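You operate a simulated robot arm through the tools that you are given. There is no shell and no other tool. Be economical: measure what you need, move in short steps, check, and stop when the job is done.

You run a simulated robot arm. Do the job below in one go: nothing can be reset, and whatever is moved stays where it is left.

JOB
Wipe the smear off the stirrer plate; leave stirrer and strip off.
Fine: use the stirrer wipe and put it back.

Only the result counts: the job must be done as asked and must still hold three seconds after the hand-in. Knocking over, shifting, dropping, spilling or breaking anything else fails it.

ROBOT AND FRAMES
A 6-joint arm with a two-finger parallel gripper, fixed in place. Base frame: the origin is at the foot of the arm, x ahead of it, y to its left, z up; the work surface is at about z = 0. Lengths are in m, angles in rad, forces in N, time in s.
With the tool pointing down near the work surface it reaches from about 0.18 to 0.46 m from the base axis. Its first joint turns from -1.222 to 1.222 rad. Payload 1.9 kg.
Tool frame: the origin (TCP) lies between the finger pads and is the grasp point; the fingertips stand 0.023 m ahead of it; z points along the fingers, y is the line along which they close. The gripper opens to 0.094 m. The fingers are 0.038 m wide and 0.01 m thick; the gripper's body (0.054 by 0.096 m) begins 0.039 m behind the TCP.
Orientation is told as [roll, pitch, yaw] about the base's x, y, z axes, in that order, counted from this pose: with the fingers straight down and closing along the base's y, the tool's x points along the base's -x, its y along +y and its z along -z.

CONTROLS
- The arm moves only by the tool nudge_tool. Its argument "commands" is a list of rows, each a list of 7 numbers: the shift along the tool's x, y, z in units of 20 mm (1.0 is 20 mm), then the turn, a rotation vector about the tool's x, y, z in units of 6 degrees (1.0 is 6 degrees), then the gripper command, from -1 (fully open) to 1 (shut), values between in proportion. In form: [[dx, dy, dz, ax, ay, az, fingers], ...]. A call has 1 to 10 rows; each row shifts and turns the commanded pose from where the row before left it, along the tool's axes as they then stand. A call with a number of a shift or a turn outside -1 to 1 is refused whole. Each row takes 0.2 s and may step no farther than 0.05 m and 0.15 rad from the row before; otherwise, or with a gripper value out of range, the whole call is refused. A pose out of reach is approached as far as the arm can. The call stops where the force on the tool passes 90 N (or 10 N more than at its start, if that is more) or the arm is blocked; 0.2 s more then pass. The fingers move at their own pace (about 0.108 m/s each) and stop on an object; they squeeze with about 20 N. The grip force told is the motor's: it shows also when the fingers shut on nothing. Time passes only in rows, and 0.2 s behind the last, so rows that do not move let the fingers close. The reply holds the time, the measured pose of the TCP, the force on the tool along the base axes, the opening and the grip force, in the units named above and with some noise.
- Cameras (640 x 400 px; columns grow to the right, rows downward): "scene" is fixed at [0.0608, 0.31, 0.4393]; the picture's right is [-0.76, -0.64, 0.00], its down [-0.27, 0.32, -0.91] and it looks along [0.59, -0.70, -0.42] (base axes); focal length 257 px, centre (320, 200). "wrist" rides on the gripper at [-0.039, 0, -0.044] in the tool frame; the picture's right is [0.00, -1.00, 0.00], its down [0.97, 0.00, -0.24] and it looks along [0.24, 0.00, 0.97] (tool axes); focal length 218 px, centre (320, 200). There is no depth. A picture from a camera that has moved, and an enlarged one, comes with that camera's place and axes in the base frame and with its lens.
- camera(camera): a new picture of that camera. The clock stands still meanwhile.
- close_up(camera, box): a new picture of the part [left, top, right, bottom] of that camera's present view, enlarged. The clock stands still meanwhile.
- close_job(): hands the job in; it is judged then, once.

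Work in short steps. Places have to be worked out from the pictures, the camera data and where the tool is seen: move nearer, look again, correct. Check each grasp and each placing, and mend what went wrong. You have 120 turns and 68 pictures in all, those below and enlarged ones among them. Open the gripper and draw the arm clear of the work before you hand the job in, unless the task says otherwise; then end with one line.

The tools are called after ">>>" by a JSON object that holds its "fn" and its "kwargs". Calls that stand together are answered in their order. nudge_tool: Moves the arm, as the interface text tells. Its arguments: {"type":"object","properties":{"commands":{"type":"array","items":{"type":"array","items":{"type":"number"}}}},"required":["commands"]} The other tools are called the same way: camera (camera) takes a picture; close_up (camera, box) takes an enlarged picture of a part of a camera's view; close_job () hands the job in.

At the start:

```text
clock: 0.0
eef_pos: [0.2486, -0.1035, 0.3694]
orientation: [0.0, 0.0, -0.001]
ft_force: [-0.2, -0.5, -0.5]
opening: 0.0938
finger_force: 0.1
```

scene: 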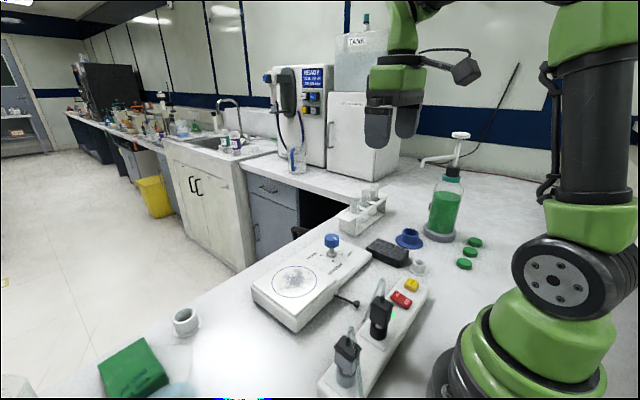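
wrist: 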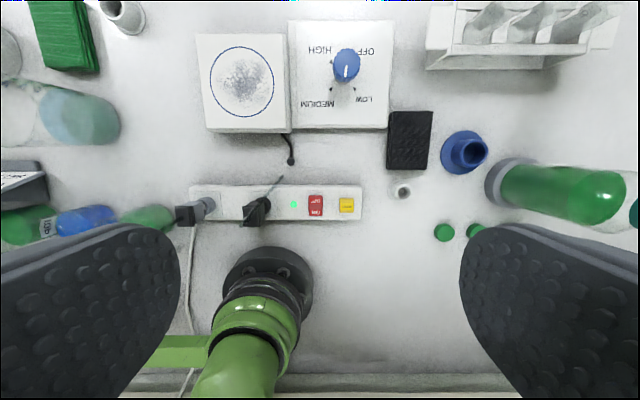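

I'll look closely at the stirrer, the strip and the wipe candidates first.

>>> {"fn": "close_up", "kwargs": {"camera": "wrist", "box": [180, 10, 400, 148]}}

>>> {"fn": "close_up", "kwargs": {"camera": "wrist", "box": [170, 120, 500, 326]}}

>>> {"fn": "close_up", "kwargs": {"camera": "wrist", "box": [0, 0, 200, 240]}}

>>> {"fn": "close_up", "kwargs": {"camera": "scene", "box": [240, 210, 480, 400]}}

>>> {"fn": "close_up", "kwargs": {"camera": "scene", "box": [0, 280, 240, 400]}}

```text
2.90 times, centred on (290, 79) of wrist
camera zoom: at [0.2875, -0.1028, 0.4132], right [0.0, -1.0, 0.0], down [-0.97, 0.0, 0.24], along [-0.24, 0.0, -0.97], focal length 633 px, centre (407, 551)
```

zoom: 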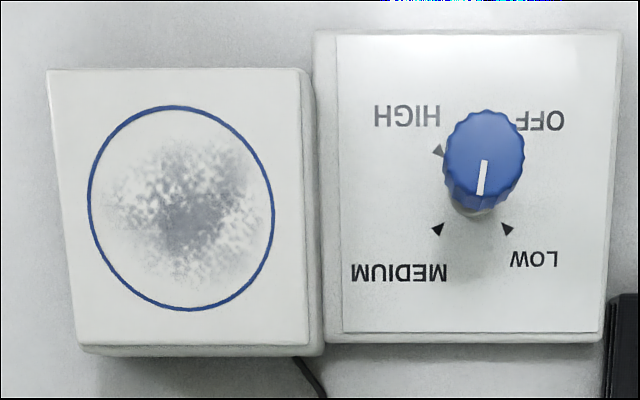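

```text
1.94 times, centred on (335, 223) of wrist
camera zoom: at [0.2875, -0.1028, 0.4132], right [0.0, -1.0, 0.0], down [-0.97, 0.0, 0.24], along [-0.24, 0.0, -0.97], focal length 423 px, centre (291, 155)
```

zoom: 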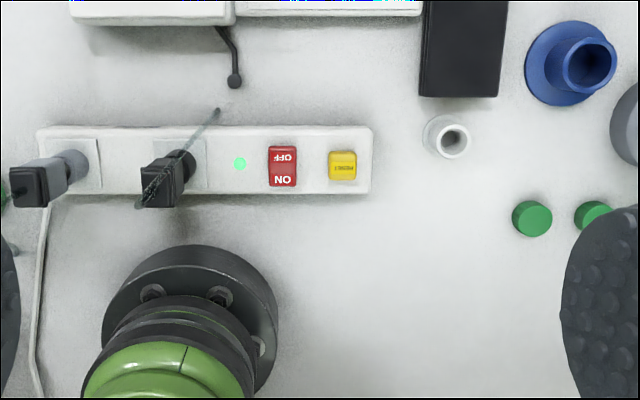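

```text
1.67 times, centred on (100, 120) of wrist
camera zoom: at [0.2875, -0.1028, 0.4132], right [0.0, -1.0, 0.0], down [-0.97, 0.0, 0.24], along [-0.24, 0.0, -0.97], focal length 364 px, centre (687, 333)
```

zoom: 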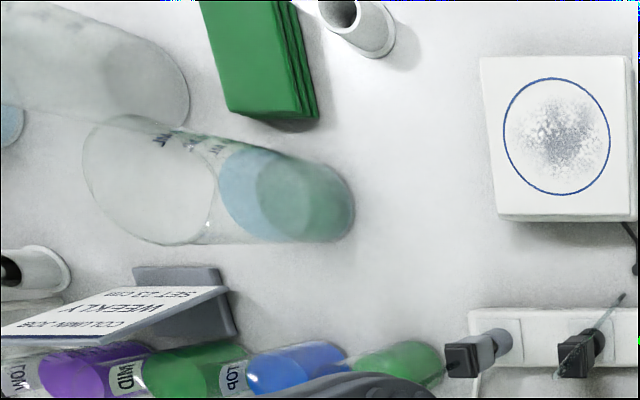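

```text
2.11 times, centred on (360, 305) of scene
camera zoom: at [0.0608, 0.31, 0.4393], right [-0.76, -0.64, 0.0], down [-0.27, 0.32, -0.91], along [0.59, -0.7, -0.42], focal length 541 px, centre (236, -21)
```

zoom: 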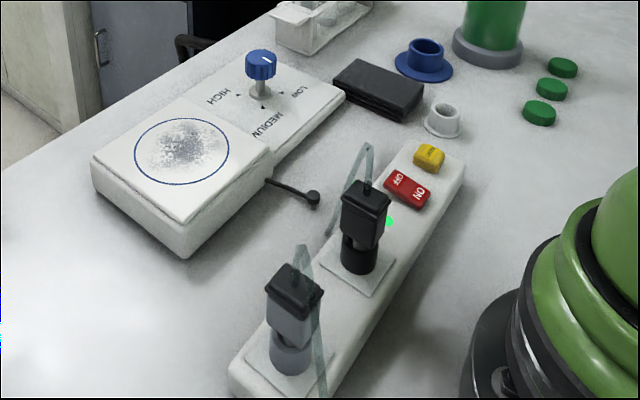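

```text
2.67 times, centred on (120, 340) of scene
camera zoom: at [0.0608, 0.31, 0.4393], right [-0.76, -0.64, 0.0], down [-0.27, 0.32, -0.91], along [0.59, -0.7, -0.42], focal length 685 px, centre (853, -173)
```

zoom: 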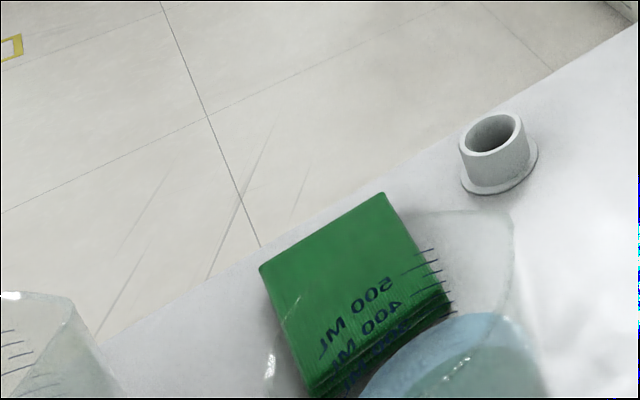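

The strip is lit (on). The wipe isn't identified yet: there's a black block and a green stack. I'll look for labels.

>>> {"fn": "close_up", "kwargs": {"camera": "scene", "box": [255, 30, 415, 130]}}

>>> {"fn": "close_up", "kwargs": {"camera": "scene", "box": [350, 225, 450, 288]}}

>>> {"fn": "close_up", "kwargs": {"camera": "wrist", "box": [380, 95, 500, 200]}}

```text
4.00 times, centred on (335, 80) of scene
camera zoom: at [0.0608, 0.31, 0.4393], right [-0.76, -0.64, 0.0], down [-0.27, 0.32, -0.91], along [0.59, -0.7, -0.42], focal length 1027 px, centre (260, 680)
```

zoom: 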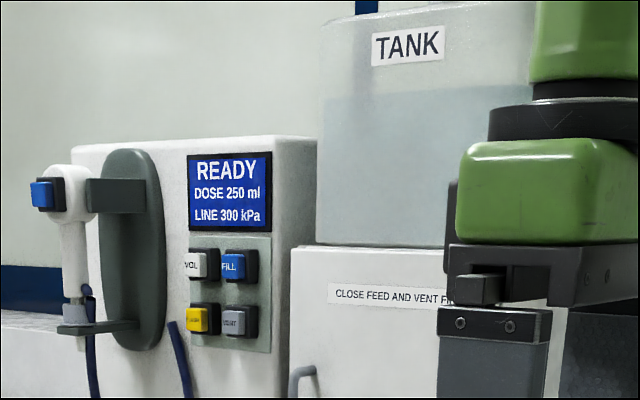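

```text
6.35 times, centred on (400, 256) of scene
camera zoom: at [0.0608, 0.31, 0.4393], right [-0.76, -0.64, 0.0], down [-0.27, 0.32, -0.91], along [0.59, -0.7, -0.42], focal length 1630 px, centre (-188, -159)
```

zoom: 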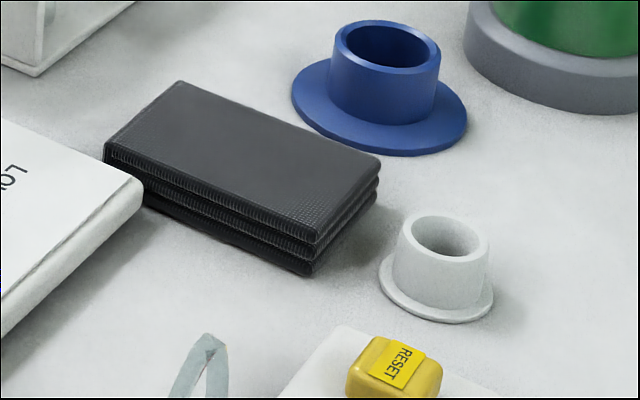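

```text
3.81 times, centred on (440, 148) of wrist
camera zoom: at [0.2875, -0.1028, 0.4132], right [0.0, -1.0, 0.0], down [-0.97, 0.0, 0.24], along [-0.24, 0.0, -0.97], focal length 832 px, centre (-137, 400)
```

zoom: 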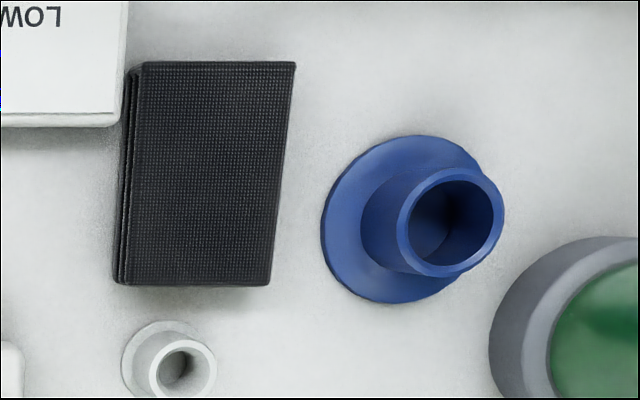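

Both the black and green items look like folded wipes. I'll read the card on the left and view the bench from another place.

>>> {"fn": "close_up", "kwargs": {"camera": "wrist", "box": [0, 150, 100, 250]}}

>>> {"fn": "nudge_tool", "kwargs": {"commands": [[0, 1, 0, 0, 0, 0, -1], [0, 1, 0, 0, 0, 0, -1], [0, 1, 0, 0, 0, 0, -1], [0, 1, 0, 0, 0, 0, -1], [0, 1, 0, 0, 0, 0, -1], [0, 1, 0, 0, 0, 0, -1], [0, 1, 0, 0, 0, 0, -1], [0, 1, 0, 0, 0, 0, -1], [0, 1, 0, 0, 0, 0, -1], [0, 1, 0, 0, 0, 0, -1]]}}

>>> {"fn": "camera", "kwargs": {"camera": "wrist"}}

```text
4.00 times, centred on (50, 200) of wrist
camera zoom: at [0.2875, -0.1028, 0.4132], right [0.0, -1.0, 0.0], down [-0.97, 0.0, 0.24], along [-0.24, 0.0, -0.97], focal length 873 px, centre (1400, 200)
```

zoom: 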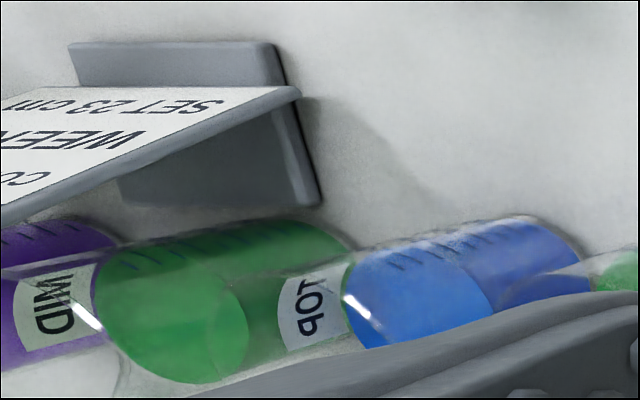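

```text
clock: 2.2
eef_pos: [0.2484, 0.0955, 0.3688]
orientation: [0.0, 0.0, -0.002]
ft_force: [-0.4, -0.2, 0.7]
opening: 0.0941
finger_force: 0.1
```

```text
56 pictures are left
camera wrist: at [0.2879, 0.0963, 0.4128], right [0.0, -1.0, 0.0], down [-0.97, 0.0, 0.24], along [-0.24, 0.0, -0.97], focal length 218 px, centre (320, 200)
```

wrist: 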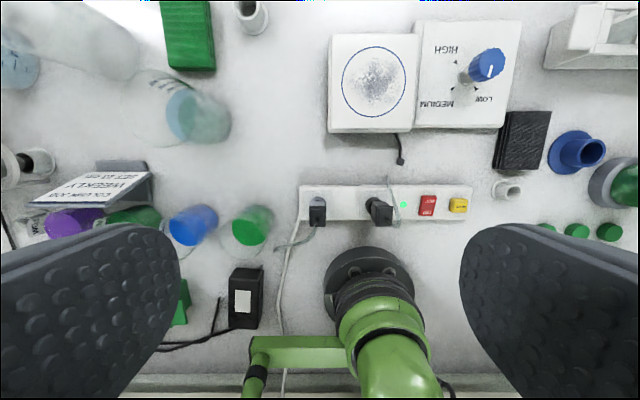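

Now zoom on the green stack, the card, and check for tags.

>>> {"fn": "close_up", "kwargs": {"camera": "wrist", "box": [0, 140, 200, 260]}}

>>> {"fn": "close_up", "kwargs": {"camera": "wrist", "box": [130, 0, 290, 100]}}

>>> {"fn": "close_up", "kwargs": {"camera": "wrist", "box": [390, 0, 570, 180]}}

```text
3.20 times, centred on (100, 200) of wrist
camera zoom: at [0.2879, 0.0963, 0.4128], right [0.0, -1.0, 0.0], down [-0.97, 0.0, 0.24], along [-0.24, 0.0, -0.97], focal length 698 px, centre (1024, 200)
```

zoom: 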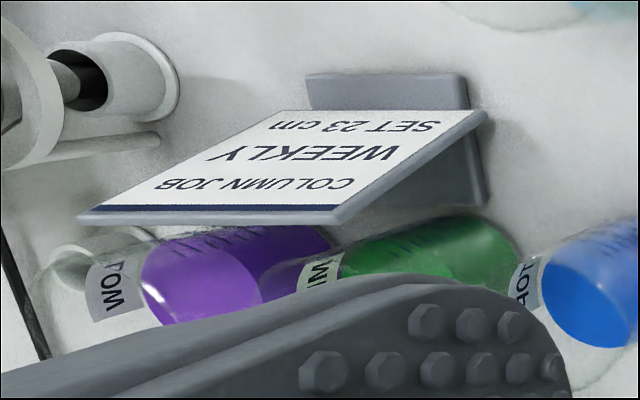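

```text
4.00 times, centred on (210, 50) of wrist
camera zoom: at [0.2879, 0.0963, 0.4128], right [0.0, -1.0, 0.0], down [-0.97, 0.0, 0.24], along [-0.24, 0.0, -0.97], focal length 873 px, centre (760, 800)
```

zoom: 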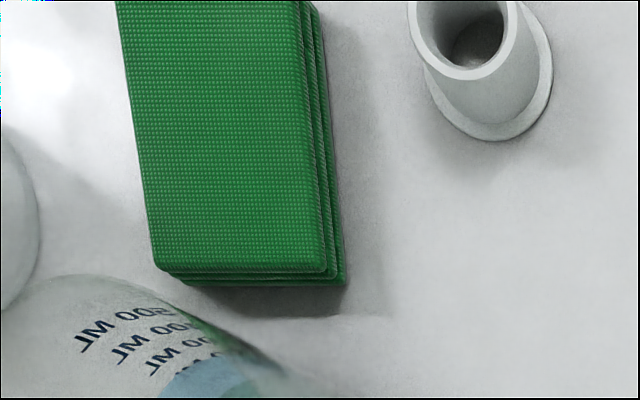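

```text
2.22 times, centred on (480, 90) of wrist
camera zoom: at [0.2879, 0.0963, 0.4128], right [0.0, -1.0, 0.0], down [-0.97, 0.0, 0.24], along [-0.24, 0.0, -0.97], focal length 485 px, centre (-36, 444)
```

zoom: 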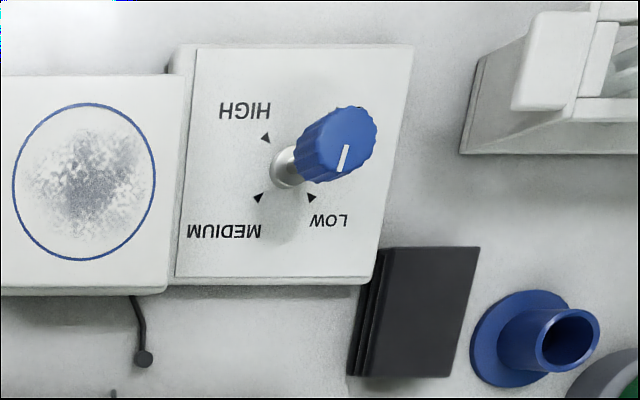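

No label so far. The arm has moved, so I'll take the scene again, checking parts it hid before.

>>> {"fn": "camera", "kwargs": {"camera": "scene"}}

>>> {"fn": "nudge_tool", "kwargs": {"commands": [[0, -1, 0, 0, 0, 0, -1], [0, -1, 0, 0, 0, 0, -1], [0, -1, 0, 0, 0, 0, -1], [0, -1, 0, 0, 0, 0, -1], [0, -1, 0, 0, 0, 0, -1], [0, -1, 0, 0, 0, 0, -1], [0, -1, 0, 0, 0, 0, -1], [0, -1, 0, 0, 0, 0, -1], [0, -1, 0, 0, 0, 0, -1], [0, -1, 0, 0, 0, 0, -1]]}}

>>> {"fn": "nudge_tool", "kwargs": {"commands": [[0, -1, 0, 0, 0, 0, -1], [0, -1, 0, 0, 0, 0, -1], [0, -1, 0, 0, 0, 0, -1], [0, -1, 0, 0, 0, 0, -1], [0, -1, 0, 0, 0, 0, -1], [0, -1, 0, 0, 0, 0, -1]]}}

>>> {"fn": "camera", "kwargs": {"camera": "wrist"}}

```text
52 pictures are left
```

scene: 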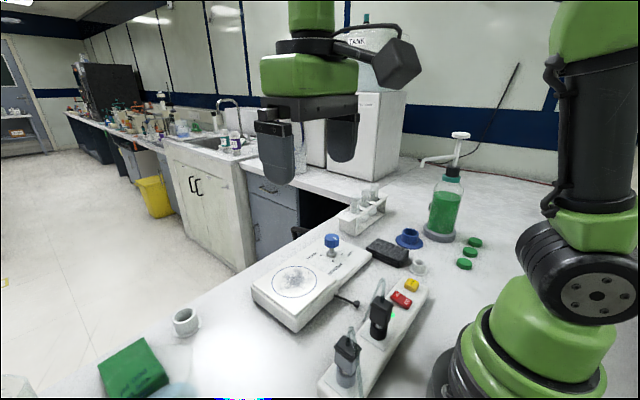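

```text
clock: 4.4
eef_pos: [0.2485, -0.1039, 0.3693]
orientation: [0.0, 0.0, 0.0]
ft_force: [0.1, 1.4, 0.2]
opening: 0.0937
finger_force: 0.2
```

```text
clock: 5.8
eef_pos: [0.2462, -0.223, 0.3685]
orientation: [-0.001, 0.0, -0.001]
ft_force: [0.5, 0.2, 0.7]
opening: 0.0939
finger_force: 0.1
```

```text
51 pictures are left
camera wrist: at [0.2863, -0.2228, 0.4128], right [0.0, -1.0, 0.0], down [-0.97, 0.0, 0.24], along [-0.24, 0.0, -0.97], focal length 218 px, centre (320, 200)
```

wrist: 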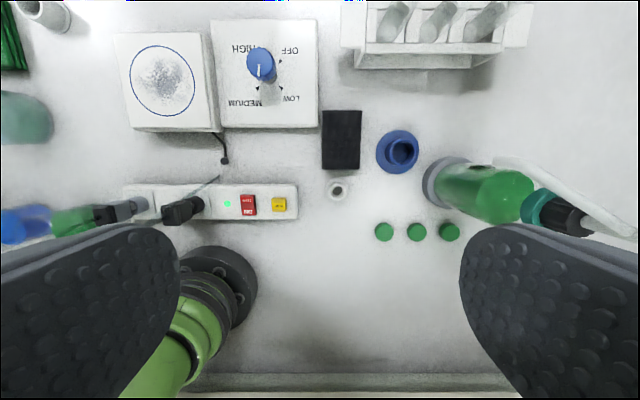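

No labels anywhere; the black wipe lies directly beside the stirrer (the green one belongs with the beakers), so I take the black one as the stirrer's wipe. The knob is near (0.396, -0.139), top z≈0.09; I'll move closer to see its pointer.

>>> {"fn": "nudge_tool", "kwargs": {"commands": [[-1, 0.7, 1, 0, 0, 0, -1], [-1, 0.7, 1, 0, 0, 0, -1], [-1, 0.7, 1, 0, 0, 0, -1], [-1, 0.7, 1, 0, 0, 0, -1], [-1, 0.7, 1, 0, 0, 0, -1], [-0.7, 0.7, 0.5, 0, 0, 0, -1]]}}

>>> {"fn": "camera", "kwargs": {"camera": "wrist"}}

```text
clock: 7.2
eef_pos: [0.3601, -0.1379, 0.2586]
orientation: [0.0, -0.002, -0.001]
ft_force: [0.5, 0.6, -0.5]
opening: 0.0938
finger_force: 0.1
```

```text
50 pictures are left
camera wrist: at [0.3991, -0.1373, 0.3028], right [0.0, -1.0, 0.0], down [-0.97, 0.0, 0.24], along [-0.24, 0.0, -0.97], focal length 218 px, centre (320, 200)
```

wrist: 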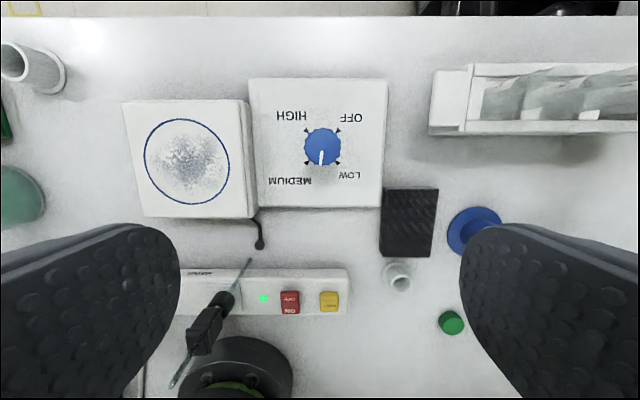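

>>> {"fn": "close_up", "kwargs": {"camera": "wrist", "box": [250, 80, 394, 210]}}

>>> {"fn": "close_up", "kwargs": {"camera": "wrist", "box": [230, 180, 460, 324]}}

```text
3.08 times, centred on (322, 145) of wrist
camera zoom: at [0.3991, -0.1373, 0.3028], right [0.0, -1.0, 0.0], down [-0.97, 0.0, 0.24], along [-0.24, 0.0, -0.97], focal length 672 px, centre (314, 369)
```

zoom: 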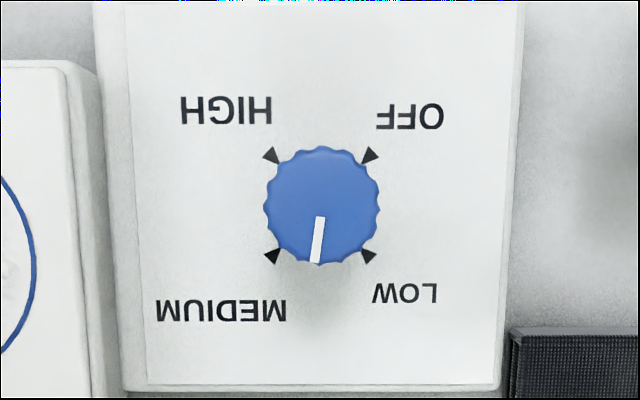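

```text
2.78 times, centred on (345, 252) of wrist
camera zoom: at [0.3991, -0.1373, 0.3028], right [0.0, -1.0, 0.0], down [-0.97, 0.0, 0.24], along [-0.24, 0.0, -0.97], focal length 606 px, centre (251, 56)
```

zoom: 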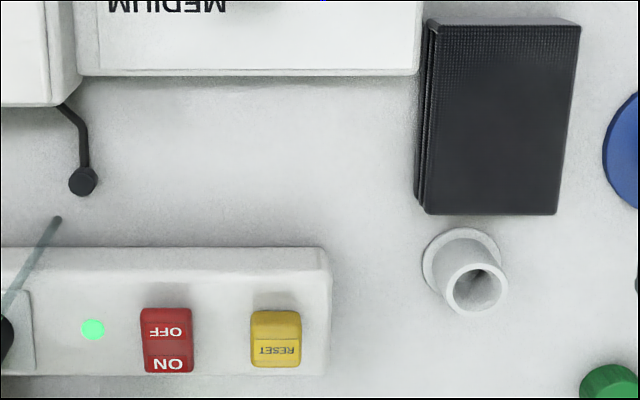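

Knob centre ≈ (0.399, -0.140), top z≈0.078. The pointer sits between LOW and MEDIUM (≈173° from above); OFF is at 315° counter-clockwise, so ≈142° of turn. I'll move above the knob, then pre-rotate clockwise by 72°.

>>> {"fn": "nudge_tool", "kwargs": {"commands": [[-1, -0.1, 1, 0, 0, 0, -1], [-0.95, 0, 1, 0, 0, 0, -1], [0, 0, 1, 0, 0, 1, -1], [0, 0, 1, 0, 0, 1, -1], [0, 0, 1, 0, 0, 1, -1], [0, 0, 1, 0, 0, 1, -1], [0, 0, 0, 0, 0, 1, -1], [0, 0, 0, 0, 0, 1, -1], [0, 0, 0, 0, 0, 1, -1], [0, 0, 0, 0, 0, 1, -1]]}}

>>> {"fn": "nudge_tool", "kwargs": {"commands": [[0, 0, 0, 0, 0, 1, -1], [0, 0, 0, 0, 0, 1, -1], [0, 0, 0, 0, 0, 1, -1], [0, 0, 0, 0, 0, 1, -1]]}}

>>> {"fn": "camera", "kwargs": {"camera": "wrist"}}

>>> {"fn": "camera", "kwargs": {"camera": "scene"}}

```text
clock: 9.4
eef_pos: [0.4016, -0.1401, 0.1389]
orientation: [0.0, 0.0, -0.841]
ft_force: [-0.3, 0.1, -0.3]
opening: 0.0939
finger_force: 0.1
```

```text
clock: 10.4
eef_pos: [0.4027, -0.1407, 0.1382]
orientation: [0.0, 0.0, -1.259]
ft_force: [-0.2, 0.9, 0.6]
opening: 0.0941
finger_force: 0.1
```

```text
47 pictures are left
camera wrist: at [0.4141, -0.1772, 0.1834], right [-0.95, -0.31, 0.0], down [-0.3, 0.92, 0.24], along [-0.07, 0.23, -0.97], focal length 218 px, centre (320, 200)
```

wrist: 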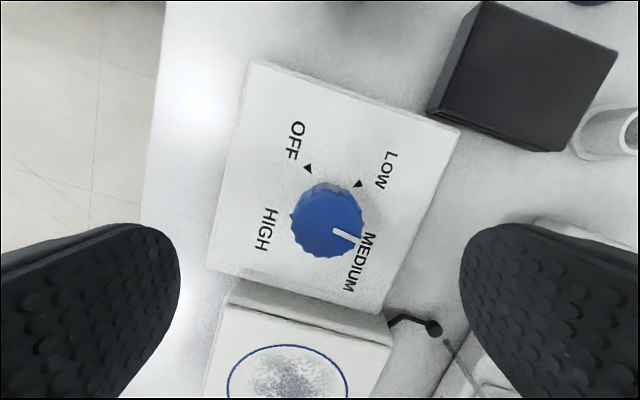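

```text
46 pictures are left
```

scene: 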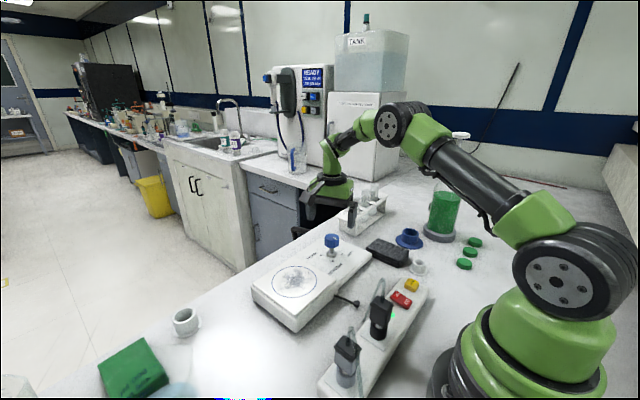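

The knob remains at about (0.397, -0.141), so I correct slightly, descend to z≈0.066 and close.

>>> {"fn": "nudge_tool", "kwargs": {"commands": [[0.06, -0.2, 1, 0, 0, 0, -1], [0, 0, 1, 0, 0, 0, -1], [0, 0, 1, 0, 0, 0, -1], [0, 0, 0.6, 0, 0, 0, -1], [0, 0, 0, 0, 0, 0, 0.3], [0, 0, 0, 0, 0, 0, 1], [0, 0, 0, 0, 0, 0, 1], [0, 0, 0, 0, 0, 0, 1]]}}

>>> {"fn": "close_up", "kwargs": {"camera": "scene", "box": [240, 160, 440, 285]}}

```text
clock: 12.2
eef_pos: [0.3979, -0.1416, 0.0662]
orientation: [0.002, 0.001, -1.257]
ft_force: [12.8, -1.9, -12.6]
opening: 0.0377
finger_force: 44.8
```

```text
3.20 times, centred on (340, 222) of scene
camera zoom: at [0.0608, 0.3099, 0.4393], right [-0.76, -0.64, 0.0], down [-0.27, 0.32, -0.91], along [0.59, -0.7, -0.42], focal length 822 px, centre (256, 128)
```

zoom: 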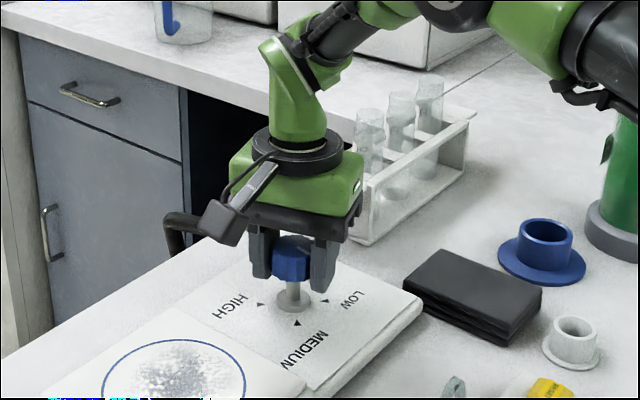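

The knob is gripped between the fingers (opening 0.0377). Turning counter-clockwise 60° first.

>>> {"fn": "nudge_tool", "kwargs": {"commands": [[0, 0, 0, 0, 0, -1, 1], [0, 0, 0, 0, 0, -1, 1], [0, 0, 0, 0, 0, -1, 1], [0, 0, 0, 0, 0, -1, 1], [0, 0, 0, 0, 0, -1, 1], [0, 0, 0, 0, 0, -1, 1], [0, 0, 0, 0, 0, -1, 1], [0, 0, 0, 0, 0, -1, 1], [0, 0, 0, 0, 0, -1, 1], [0, 0, 0, 0, 0, -1, 1]]}}

>>> {"fn": "close_up", "kwargs": {"camera": "wrist", "box": [200, 100, 440, 400]}}

```text
clock: 14.4
eef_pos: [0.3974, -0.1399, 0.0671]
orientation: [0.003, 0.003, -0.208]
ft_force: [13.2, 25.4, -12.2]
opening: 0.0371
finger_force: 44.6
```

```text
1.33 times, centred on (320, 250) of wrist
camera zoom: at [0.4354, -0.148, 0.1113], right [-0.21, -0.98, 0.0], down [-0.95, 0.2, 0.24], along [-0.24, 0.05, -0.97], focal length 291 px, centre (320, 133)
```

zoom: 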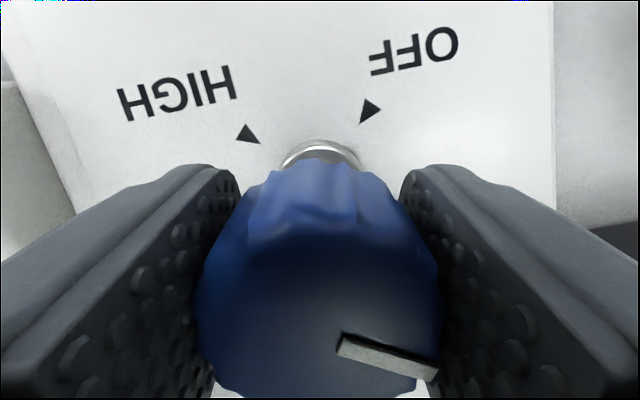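

It turns along with the fingers (pointer now near LOW). Continuing 60° and rechecking.

>>> {"fn": "nudge_tool", "kwargs": {"commands": [[0, 0, 0, 0, 0, -1, 1], [0, 0, 0, 0, 0, -1, 1], [0, 0, 0, 0, 0, -1, 1], [0, 0, 0, 0, 0, -1, 1], [0, 0, 0, 0, 0, -1, 1], [0, 0, 0, 0, 0, -1, 1], [0, 0, 0, 0, 0, -1, 1], [0, 0, 0, 0, 0, -1, 1], [0, 0, 0, 0, 0, -1, 1], [0, 0, 0, 0, 0, -1, 1]]}}

>>> {"fn": "close_up", "kwargs": {"camera": "wrist", "box": [200, 100, 440, 400]}}

```text
clock: 16.6
eef_pos: [0.3982, -0.1419, 0.0672]
orientation: [0.003, -0.001, 0.836]
ft_force: [-23.9, 21.0, 9.6]
opening: 0.0368
finger_force: 45.2
```

```text
1.33 times, centred on (320, 250) of wrist
camera zoom: at [0.423, -0.1124, 0.1114], right [0.74, -0.67, 0.0], down [-0.65, -0.72, 0.24], along [-0.16, -0.18, -0.97], focal length 291 px, centre (320, 133)
```

zoom: 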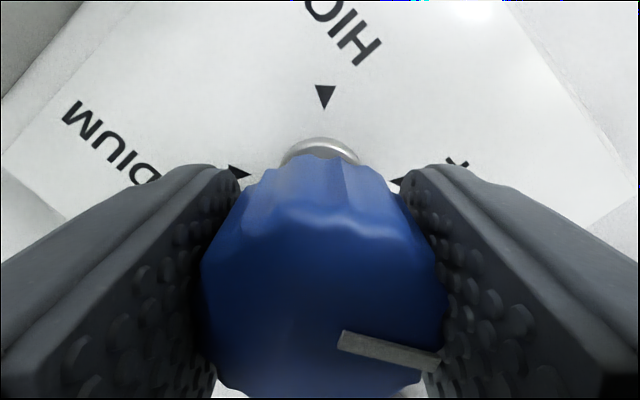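

No slip; about 22° remains to bring the pointer onto OFF. Turning that, then releasing and rising.

>>> {"fn": "nudge_tool", "kwargs": {"commands": [[0, 0, 0, 0, 0, -1, 1], [0, 0, 0, 0, 0, -1, 1], [0, 0, 0, 0, 0, -1, 1], [0, 0, 0, 0, 0, -0.7, 1], [0, 0, 0, 0, 0, 0, 1]]}}

>>> {"fn": "nudge_tool", "kwargs": {"commands": [[0, 0, 0, 0, 0, 0, 0.2], [0, 0, 0, 0, 0, 0, -0.5], [0, 0, 0, 0, 0, 0, -0.5], [0, 0, -1, 0, 0, 0, -0.5], [0, 0, -1, 0, 0, 0, -0.5], [0, 0, -1, 0, 0, 0, -0.5], [0, 0, -1, 0, 0, 0, -0.5]]}}

>>> {"fn": "camera", "kwargs": {"camera": "wrist"}}

```text
clock: 17.8
eef_pos: [0.3976, -0.141, 0.0669]
orientation: [0.001, -0.002, 1.224]
ft_force: [-15.0, 20.1, -1.6]
opening: 0.0378
finger_force: 44.7
```

```text
clock: 19.4
eef_pos: [0.3969, -0.1403, 0.148]
orientation: [0.001, -0.001, 1.227]
ft_force: [0.3, -0.1, 0.9]
opening: 0.0707
finger_force: 0.1
```

```text
42 pictures are left
camera wrist: at [0.4111, -0.1043, 0.1921], right [0.94, -0.34, 0.0], down [-0.33, -0.91, 0.24], along [-0.08, -0.23, -0.97], focal length 218 px, centre (320, 200)
```

wrist: 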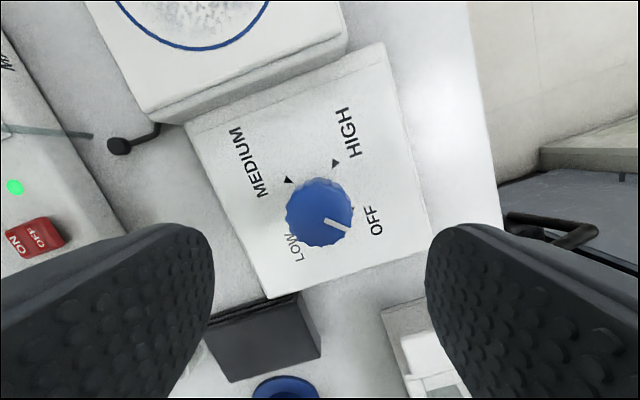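

The knob now points at -45°, exactly OFF. Next is the strip's rocker: its OFF half is at about (0.196, -0.096, z≈0.043). I'll approach with yaw 90° and shut fingers so that only the OFF half is pressed.

>>> {"fn": "nudge_tool", "kwargs": {"commands": [[0, 0, -1, 0, 0, -1, -0.5], [0, 0, -1, 0, 0, -1, 0], [0, 0, -1, 0, 0, -1, 0.5], [0, 0, 0, 0, 0, -0.29, 1]]}}

>>> {"fn": "nudge_tool", "kwargs": {"commands": [[-0.22, 1, 0, 0, 0, 0, 1], [-0.22, 1, 0, 0, 0, 0, 1], [-0.22, 1, 0, 0, 0, 0, 1], [-0.22, 1, 0, 0, 0, 0, 1], [-0.22, 1, 0, 0, 0, 0, 1], [-0.22, 1, 0, 0, 0, 0, 1], [-0.22, 1, 0, 0, 0, 0, 1], [-0.22, 1, 0, 0, 0, 0, 1], [-0.22, 1, 0, 0, 0, 0, 1], [-0.22, 0.8, 0, 0, 0, 0, 1]]}}

>>> {"fn": "camera", "kwargs": {"camera": "wrist"}}

>>> {"fn": "close_up", "kwargs": {"camera": "scene", "box": [320, 200, 480, 400]}}

```text
clock: 20.4
eef_pos: [0.3977, -0.1395, 0.2068]
orientation: [-0.002, -0.001, 1.572]
ft_force: [-0.2, 0.7, -0.7]
opening: 0.0
finger_force: 19.8
```

```text
clock: 22.6
eef_pos: [0.2038, -0.0973, 0.2063]
orientation: [-0.002, 0.001, 1.568]
ft_force: [0.0, -0.8, -0.4]
opening: 0.0
finger_force: 20.0
```

```text
41 pictures are left
camera wrist: at [0.2033, -0.0577, 0.2501], right [1.0, 0.0, 0.0], down [0.0, -0.97, 0.24], along [0.0, -0.24, -0.97], focal length 218 px, centre (320, 200)
```

wrist: 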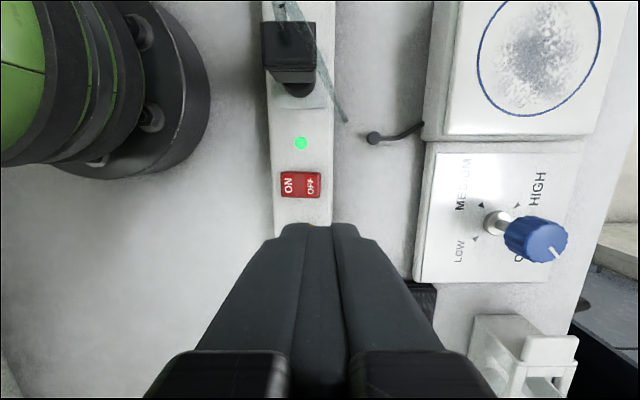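

```text
2.00 times, centred on (400, 300) of scene
camera zoom: at [0.0608, 0.31, 0.4393], right [-0.76, -0.64, 0.0], down [-0.27, 0.32, -0.91], along [0.59, -0.7, -0.42], focal length 514 px, centre (160, 0)
```

zoom: 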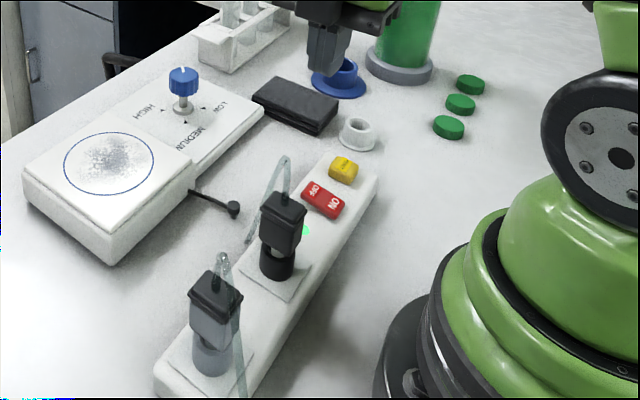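

The rocker spans x≈0.165–0.204, centre y≈-0.094. I trim the position and descend to just above it.

>>> {"fn": "nudge_tool", "kwargs": {"commands": [[-0.15, 0.2, 1, 0, 0, 0, 1], [0, 0, 1, 0, 0, 0, 1], [0, 0, 1, 0, 0, 0, 1], [0, 0, 1, 0, 0, 0, 1], [0, 0, 1, 0, 0, 0, 1], [0, 0, 1, 0, 0, 0, 1]]}}

>>> {"fn": "close_up", "kwargs": {"camera": "scene", "box": [340, 220, 460, 320]}}

>>> {"fn": "close_up", "kwargs": {"camera": "wrist", "box": [220, 100, 420, 260]}}

```text
clock: 24.0
eef_pos: [0.1956, -0.0935, 0.0866]
orientation: [-0.002, 0.001, 1.569]
ft_force: [-0.7, -0.3, -0.2]
opening: 0.0001
finger_force: 20.3
```

```text
4.00 times, centred on (400, 270) of scene
camera zoom: at [0.0608, 0.31, 0.4393], right [-0.76, -0.64, 0.0], down [-0.27, 0.32, -0.91], along [0.59, -0.7, -0.42], focal length 1027 px, centre (0, -80)
```

zoom: 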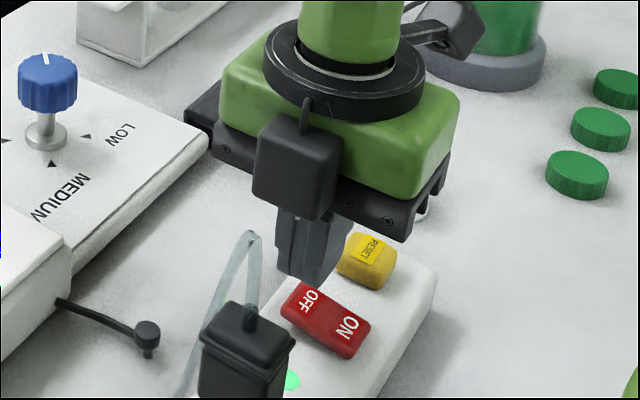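

```text
2.50 times, centred on (320, 180) of wrist
camera zoom: at [0.1962, -0.0548, 0.1308], right [1.0, 0.0, 0.0], down [0.0, -0.97, 0.24], along [0.0, -0.24, -0.97], focal length 546 px, centre (320, 250)
```

zoom: 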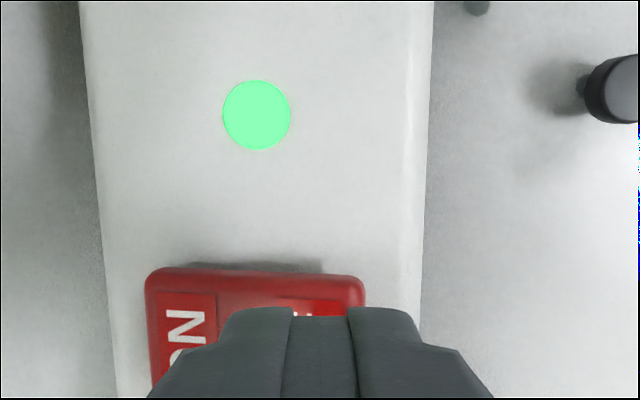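

Aligned; I shift 4 mm outward over the OFF end and press down in small steps.

>>> {"fn": "nudge_tool", "kwargs": {"commands": [[0, -0.2, 0.3, 0, 0, 0, 1], [0, 0, 0.25, 0, 0, 0, 1], [0, 0, 0.2, 0, 0, 0, 1], [0, 0, 0.15, 0, 0, 0, 1], [0, 0, 0.15, 0, 0, 0, 1]]}}

>>> {"fn": "close_up", "kwargs": {"camera": "wrist", "box": [220, 100, 420, 260]}}

```text
clock: 25.2
eef_pos: [0.2018, -0.0938, 0.0653]
orientation: [-0.002, 0.0, 1.568]
ft_force: [-0.2, 0.2, 0.3]
opening: 0.0
finger_force: 19.8
```

```text
2.50 times, centred on (320, 180) of wrist
camera zoom: at [0.202, -0.0535, 0.1105], right [1.0, 0.0, 0.0], down [0.0, -0.97, 0.24], along [0.0, -0.24, -0.97], focal length 546 px, centre (320, 250)
```

zoom: 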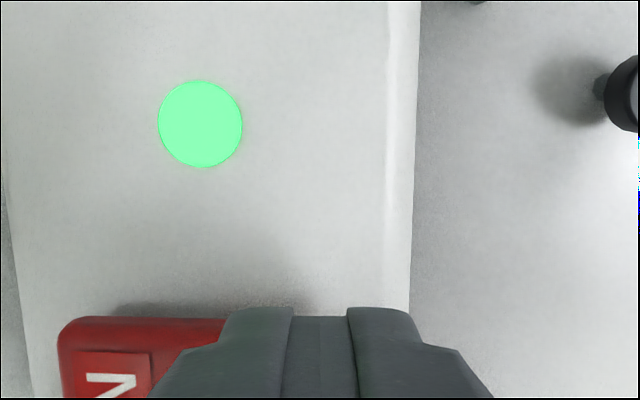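

No contact yet. Shift back 2 mm and keep pressing slowly.

>>> {"fn": "nudge_tool", "kwargs": {"commands": [[0, 0.1, 0.1, 0, 0, 0, 1], [0, 0, 0.1, 0, 0, 0, 1], [0, 0, 0.1, 0, 0, 0, 1], [0, 0, 0.1, 0, 0, 0, 1], [0, 0, 0.1, 0, 0, 0, 1]]}}

>>> {"fn": "close_up", "kwargs": {"camera": "wrist", "box": [220, 100, 420, 260]}}

```text
clock: 26.0
eef_pos: [0.2005, -0.0932, 0.063]
orientation: [-0.008, 0.002, 1.57]
ft_force: [-0.9, 2.2, 22.9]
opening: 0.0
finger_force: 20.1
stopped in row 3: the force on the tool passed its limit (the readings are from after the stop); the commanded pose is now the measured one
```

```text
2.50 times, centred on (320, 180) of wrist
camera zoom: at [0.2004, -0.054, 0.1078], right [1.0, 0.0, 0.01], down [0.0, -0.97, 0.24], along [0.01, -0.24, -0.97], focal length 546 px, centre (320, 250)
```

zoom: 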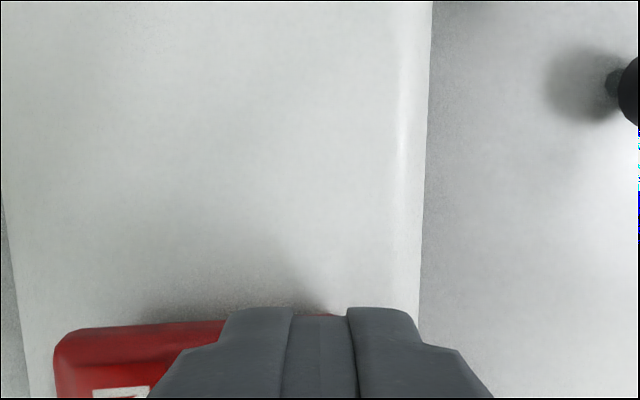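

The LED went out: the strip is off. Rise, turn back to yaw 0.

>>> {"fn": "nudge_tool", "kwargs": {"commands": [[0, 0, -1, 0, 0, 0, 1], [0, 0, -1, 0, 0, 0, 1], [0, 0, -1, 0, 0, 0, 1], [0, 0, -1, 0, 0, 0, 1], [0, 0, -1, 0, 0, 1, 1], [0, 0, -1, 0, 0, 1, 1], [0, 0, 0, 0, 0, 1, 1], [0, 0, 0, 0, 0, 1, 1], [0, 0, 0, 0, 0, 1, 1], [0, 0, 0, 0, 0, 1, 1]]}}

>>> {"fn": "nudge_tool", "kwargs": {"commands": [[0, 0, 0, 0, 0, 1, 1], [0, 0, 0, 0, 0, 1, 1], [0, 0, 0, 0, 0, 1, 1], [0, 0, 0, 0, 0, 1, 1], [0, 0, 0, 0, 0, 1, 1], [0, 0, 0, 0, 0, 1, 1], [0, 0, 0, 0, 0, 1, 1], [0, 0, 0, 0, 0, 1, 1], [0, 0, 0, 0, 0, 1, 1]]}}

>>> {"fn": "nudge_tool", "kwargs": {"commands": [[-0.5, -1, 0, 0, 0, 0, -0.5], [-0.5, -1, 0, 0, 0, 0, -0.5], [-0.5, -1, 0, 0, 0, 0, -0.5], [-0.5, -1, 0, 0, 0, 0, -0.5], [-0.5, -1, 0, 0, 0, 0, -0.5], [-0.5, -1, 0, 0, 0, 0, -0.5], [-0.5, -1, 0, 0, 0, 0, -0.5], [-0.5, -1, 0, 0, 0, 0, -0.5]]}}

>>> {"fn": "camera", "kwargs": {"camera": "wrist"}}

```text
clock: 28.2
eef_pos: [0.1991, -0.0925, 0.1833]
orientation: [-0.006, -0.002, 0.939]
ft_force: [-0.1, -0.3, -0.1]
opening: 0.0
finger_force: 20.0
```

```text
clock: 30.2
eef_pos: [0.1997, -0.0937, 0.1845]
orientation: [-0.001, -0.005, -0.003]
ft_force: [-0.8, 0.3, -0.2]
opening: 0.0001
finger_force: 20.1
```

```text
clock: 32.0
eef_pos: [0.2783, -0.2531, 0.1839]
orientation: [-0.002, -0.006, 0.001]
ft_force: [-0.3, 0.4, 0.1]
opening: 0.0706
finger_force: 0.1
```

```text
35 pictures are left
camera wrist: at [0.3181, -0.2525, 0.2294], right [0.0, -1.0, 0.0], down [-0.97, 0.0, 0.23], along [-0.23, 0.0, -0.97], focal length 218 px, centre (320, 200)
```

wrist: 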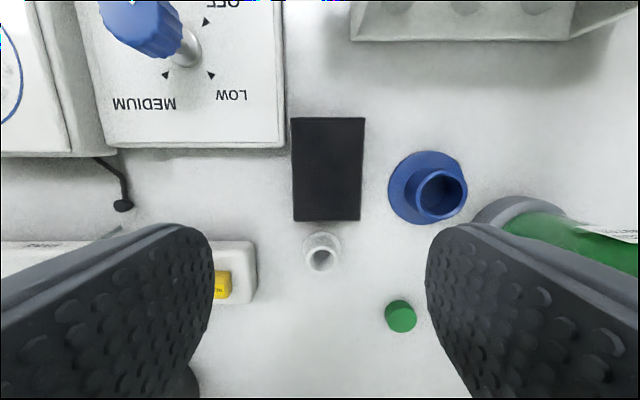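

The black wipe spans x 0.248–0.345, y -0.226…-0.293. I'll approach at (0.290, -0.2595), opening ~0.085, and check before the final descent.

>>> {"fn": "nudge_tool", "kwargs": {"commands": [[-0.59, -0.32, 1, 0, 0, 0, -0.81], [0, 0, 1, 0, 0, 0, -0.81], [0, 0, 1, 0, 0, 0, -0.81], [0, 0, 1, 0, 0, 0, -0.81], [0, 0, 1, 0, 0, 0, -0.81], [0, 0, 0.7, 0, 0, 0, -0.81]]}}

>>> {"fn": "camera", "kwargs": {"camera": "wrist"}}

>>> {"fn": "close_up", "kwargs": {"camera": "scene", "box": [340, 200, 460, 290]}}

```text
clock: 33.4
eef_pos: [0.292, -0.26, 0.0703]
orientation: [-0.003, -0.005, -0.003]
ft_force: [-0.2, -1.0, 0.5]
opening: 0.0853
finger_force: 0.1
```

```text
34 pictures are left
camera wrist: at [0.331, -0.2595, 0.1148], right [0.0, -1.0, 0.0], down [-0.97, 0.0, 0.23], along [-0.23, 0.0, -0.97], focal length 218 px, centre (320, 200)
```

wrist: 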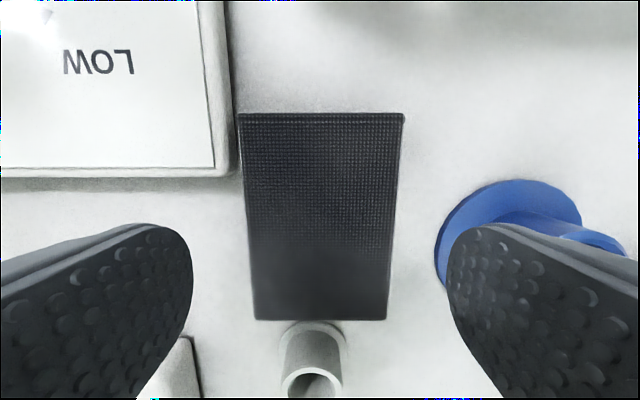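

```text
4.44 times, centred on (400, 245) of scene
camera zoom: at [0.0608, 0.31, 0.4393], right [-0.76, -0.64, 0.0], down [-0.27, 0.32, -0.91], along [0.59, -0.7, -0.42], focal length 1141 px, centre (-36, 0)
```

zoom: 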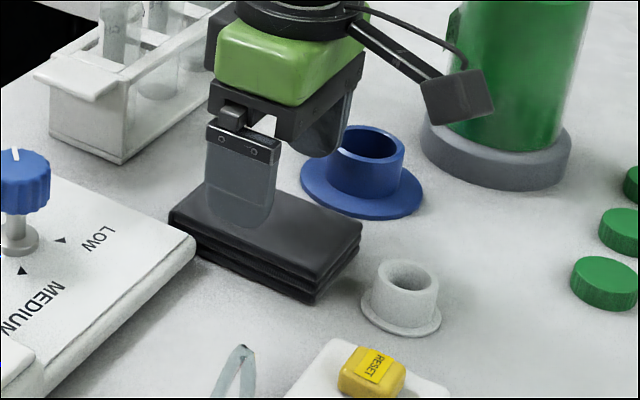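

Well centred. Descend to z≈0.031 and close.

>>> {"fn": "nudge_tool", "kwargs": {"commands": [[0, 0, 0.7, 0, 0, 0, -0.81], [0, 0, 0.7, 0, 0, 0, -0.81], [0, 0, 0.56, 0, 0, 0, -0.81], [0, 0, 0, 0, 0, 0, -0.2], [0, 0, 0, 0, 0, 0, 1], [0, 0, 0, 0, 0, 0, 1], [0, 0, 0, 0, 0, 0, 1]]}}

>>> {"fn": "camera", "kwargs": {"camera": "wrist"}}

```text
clock: 35.0
eef_pos: [0.2921, -0.2588, 0.0321]
orientation: [-0.002, -0.008, -0.001]
ft_force: [1.1, -0.1, 2.9]
opening: 0.069
finger_force: 19.9
```

```text
32 pictures are left
camera wrist: at [0.3312, -0.2593, 0.076], right [0.0, -1.0, 0.0], down [-0.97, 0.0, 0.23], along [-0.23, 0.0, -0.97], focal length 218 px, centre (320, 200)
```

wrist: 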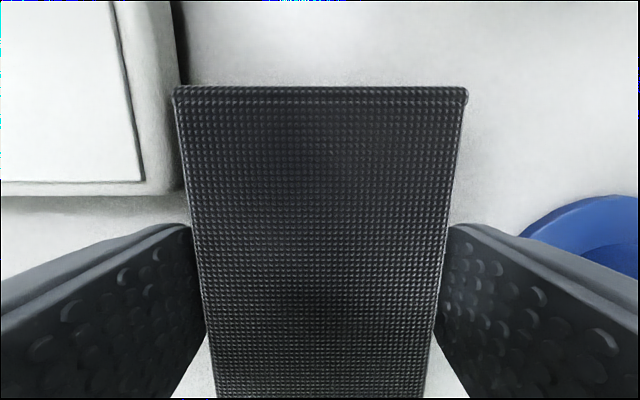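

Grip is firm (0.069). Lift straight up; the pick pose was TCP (0.292, -0.259, 0.032).

>>> {"fn": "nudge_tool", "kwargs": {"commands": [[0, 0, -0.5, 0, 0, 0, 1], [0, 0, -1, 0, 0, 0, 1], [0, 0, -1, 0, 0, 0, 1], [0, 0, -1, 0, 0, 0, 1], [0, 0, -1, 0, 0, 0, 1], [0, 0, -1, 0, 0, 0, 1], [0, 0, -1, 0, 0, 0, 1], [0, 0, -1, 0, 0, 0, 1]]}}

>>> {"fn": "camera", "kwargs": {"camera": "scene"}}

>>> {"fn": "camera", "kwargs": {"camera": "wrist"}}

```text
clock: 36.8
eef_pos: [0.2919, -0.2591, 0.1807]
orientation: [-0.004, -0.005, 0.001]
ft_force: [-0.3, 0.3, -1.2]
opening: 0.0691
finger_force: 20.0
```

```text
31 pictures are left
```

scene: 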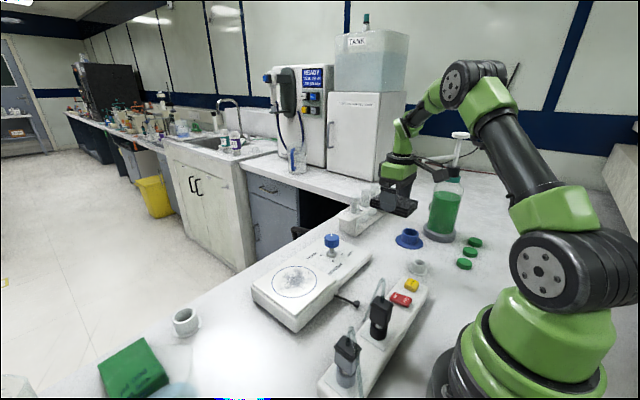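

```text
30 pictures are left
camera wrist: at [0.3302, -0.2585, 0.2251], right [0.0, -1.0, 0.0], down [-0.97, 0.0, 0.24], along [-0.24, 0.0, -0.97], focal length 218 px, centre (320, 200)
```

wrist: 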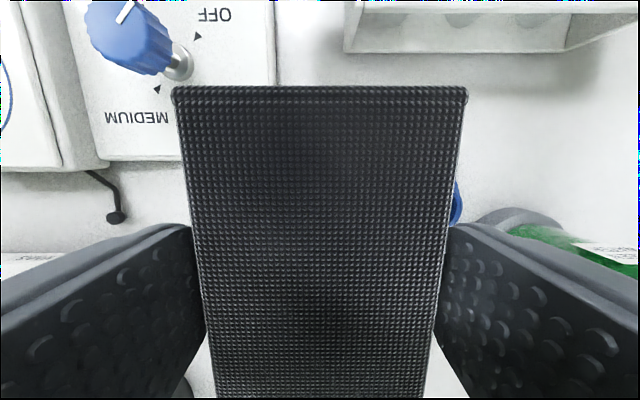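

Wipe held, nothing disturbed. The smear centre triangulates to about (0.382, 0.014, z≈0.05). Carry the wipe over it.

>>> {"fn": "nudge_tool", "kwargs": {"commands": [[-0.3, 1, 0, 0, 0, 0, 1], [-0.3, 1, 0, 0, 0, 0, 1], [-0.3, 1, 0, 0, 0, 0, 1], [-0.3, 1, 0, 0, 0, 0, 1], [-0.3, 1, 0, 0, 0, 0, 1], [-0.3, 1, 0, 0, 0, 0, 1], [-0.3, 1, 0, 0, 0, 0, 1], [-0.3, 1, 0, 0, 0, 0, 1], [-0.3, 1, 0, 0, 0, 0, 1], [-0.3, 1, 0, 0, 0, 0, 1]]}}

>>> {"fn": "nudge_tool", "kwargs": {"commands": [[-0.3, 1, 0.5, 0, 0, 0, 1], [-0.3, 1, 0.5, 0, 0, 0, 1], [-0.3, 1, 0.5, 0, 0, 0, 1], [-0.35, 0.65, 0.5, 0, 0, 0, 1], [0, 0, 1, 0, 0, 0, 1]]}}

>>> {"fn": "camera", "kwargs": {"camera": "scene"}}

>>> {"fn": "camera", "kwargs": {"camera": "wrist"}}

```text
clock: 39.0
eef_pos: [0.353, -0.0609, 0.1814]
orientation: [-0.003, -0.005, -0.002]
ft_force: [0.4, -0.2, -1.1]
opening: 0.069
finger_force: 20.3
```

```text
clock: 40.2
eef_pos: [0.3781, 0.0131, 0.1206]
orientation: [-0.003, -0.005, -0.002]
ft_force: [0.0, 0.6, -1.0]
opening: 0.0691
finger_force: 20.6
```

```text
29 pictures are left
```

scene: 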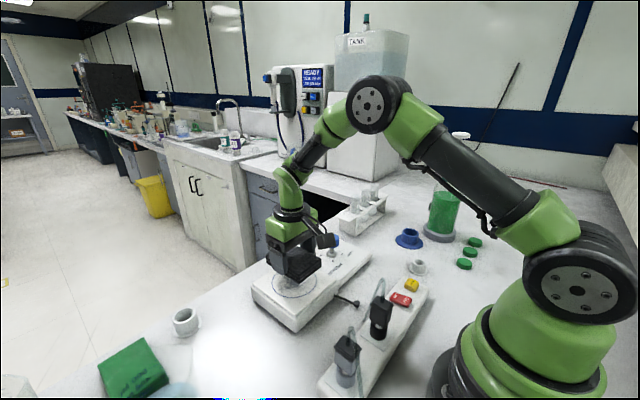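

```text
28 pictures are left
camera wrist: at [0.4173, 0.0131, 0.1652], right [0.0, -1.0, 0.0], down [-0.97, 0.0, 0.23], along [-0.23, 0.0, -0.97], focal length 218 px, centre (320, 200)
```

wrist: 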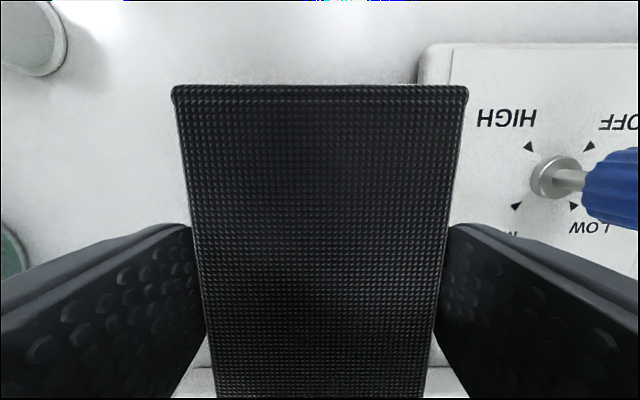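

Positioned over the plate. Descend in small steps until light contact.

>>> {"fn": "nudge_tool", "kwargs": {"commands": [[0, 0, 0.7, 0, 0, 0, 1], [0, 0, 0.5, 0, 0, 0, 1], [0, 0, 0.2, 0, 0, 0, 1], [0, 0, 0.1, 0, 0, 0, 1]]}}

>>> {"fn": "nudge_tool", "kwargs": {"commands": [[0, 0, 0.1, 0, 0, 0, 1]]}}

>>> {"fn": "nudge_tool", "kwargs": {"commands": [[0, 0, 0.1, 0, 0, 0, 1]]}}

```text
clock: 41.2
eef_pos: [0.3772, 0.0129, 0.0911]
orientation: [-0.002, -0.004, -0.001]
ft_force: [-1.0, 0.7, -0.3]
opening: 0.0692
finger_force: 20.6
```

```text
clock: 41.6
eef_pos: [0.3763, 0.0124, 0.0898]
orientation: [-0.002, -0.005, 0.0]
ft_force: [-0.2, 0.3, 0.4]
opening: 0.069
finger_force: 20.4
```

```text
clock: 42.0
eef_pos: [0.3758, 0.014, 0.0875]
orientation: [-0.002, -0.007, -0.002]
ft_force: [0.4, 0.7, -0.5]
opening: 0.0689
finger_force: 19.9
```

No contact yet at 0.0875; continue in 2 mm steps.

>>> {"fn": "nudge_tool", "kwargs": {"commands": [[0, 0, 0.1, 0, 0, 0, 1]]}}

>>> {"fn": "nudge_tool", "kwargs": {"commands": [[0, 0, 0.1, 0, 0, 0, 1]]}}

>>> {"fn": "nudge_tool", "kwargs": {"commands": [[0, 0, 0.07, 0, 0, 0, 1]]}}

```text
clock: 42.4
eef_pos: [0.3787, 0.0122, 0.0863]
orientation: [-0.001, -0.003, -0.004]
ft_force: [-0.1, 0.3, 0.3]
opening: 0.069
finger_force: 20.2
```

```text
clock: 42.8
eef_pos: [0.3776, 0.0129, 0.084]
orientation: [-0.002, -0.007, -0.002]
ft_force: [0.0, -0.6, -1.0]
opening: 0.0689
finger_force: 20.4
```

```text
clock: 43.2
eef_pos: [0.3775, 0.0121, 0.0833]
orientation: [-0.002, -0.008, -0.003]
ft_force: [-0.6, 0.4, 0.7]
opening: 0.0691
finger_force: 20.2
```

>>> {"fn": "close_up", "kwargs": {"camera": "scene", "box": [240, 220, 370, 320]}}

>>> {"fn": "nudge_tool", "kwargs": {"commands": [[0, 0, 0.07, 0, 0, 0, 1]]}}

>>> {"fn": "nudge_tool", "kwargs": {"commands": [[0, 0, 0.07, 0, 0, 0, 1]]}}

```text
4.00 times, centred on (305, 270) of scene
camera zoom: at [0.0608, 0.31, 0.4393], right [-0.76, -0.64, 0.0], down [-0.27, 0.32, -0.91], along [0.59, -0.7, -0.42], focal length 1027 px, centre (380, -80)
```

zoom: 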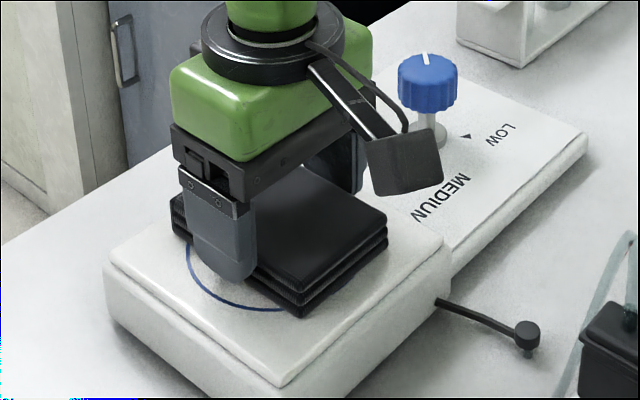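

```text
clock: 43.6
eef_pos: [0.3779, 0.013, 0.0817]
orientation: [-0.002, -0.006, -0.002]
ft_force: [-7.2, -1.5, 19.3]
opening: 0.0691
finger_force: 19.7
```

```text
clock: 44.0
eef_pos: [0.3807, 0.0116, 0.0815]
orientation: [-0.001, -0.011, -0.001]
ft_force: [0.2, -4.6, 27.1]
opening: 0.0695
finger_force: 20.1
```

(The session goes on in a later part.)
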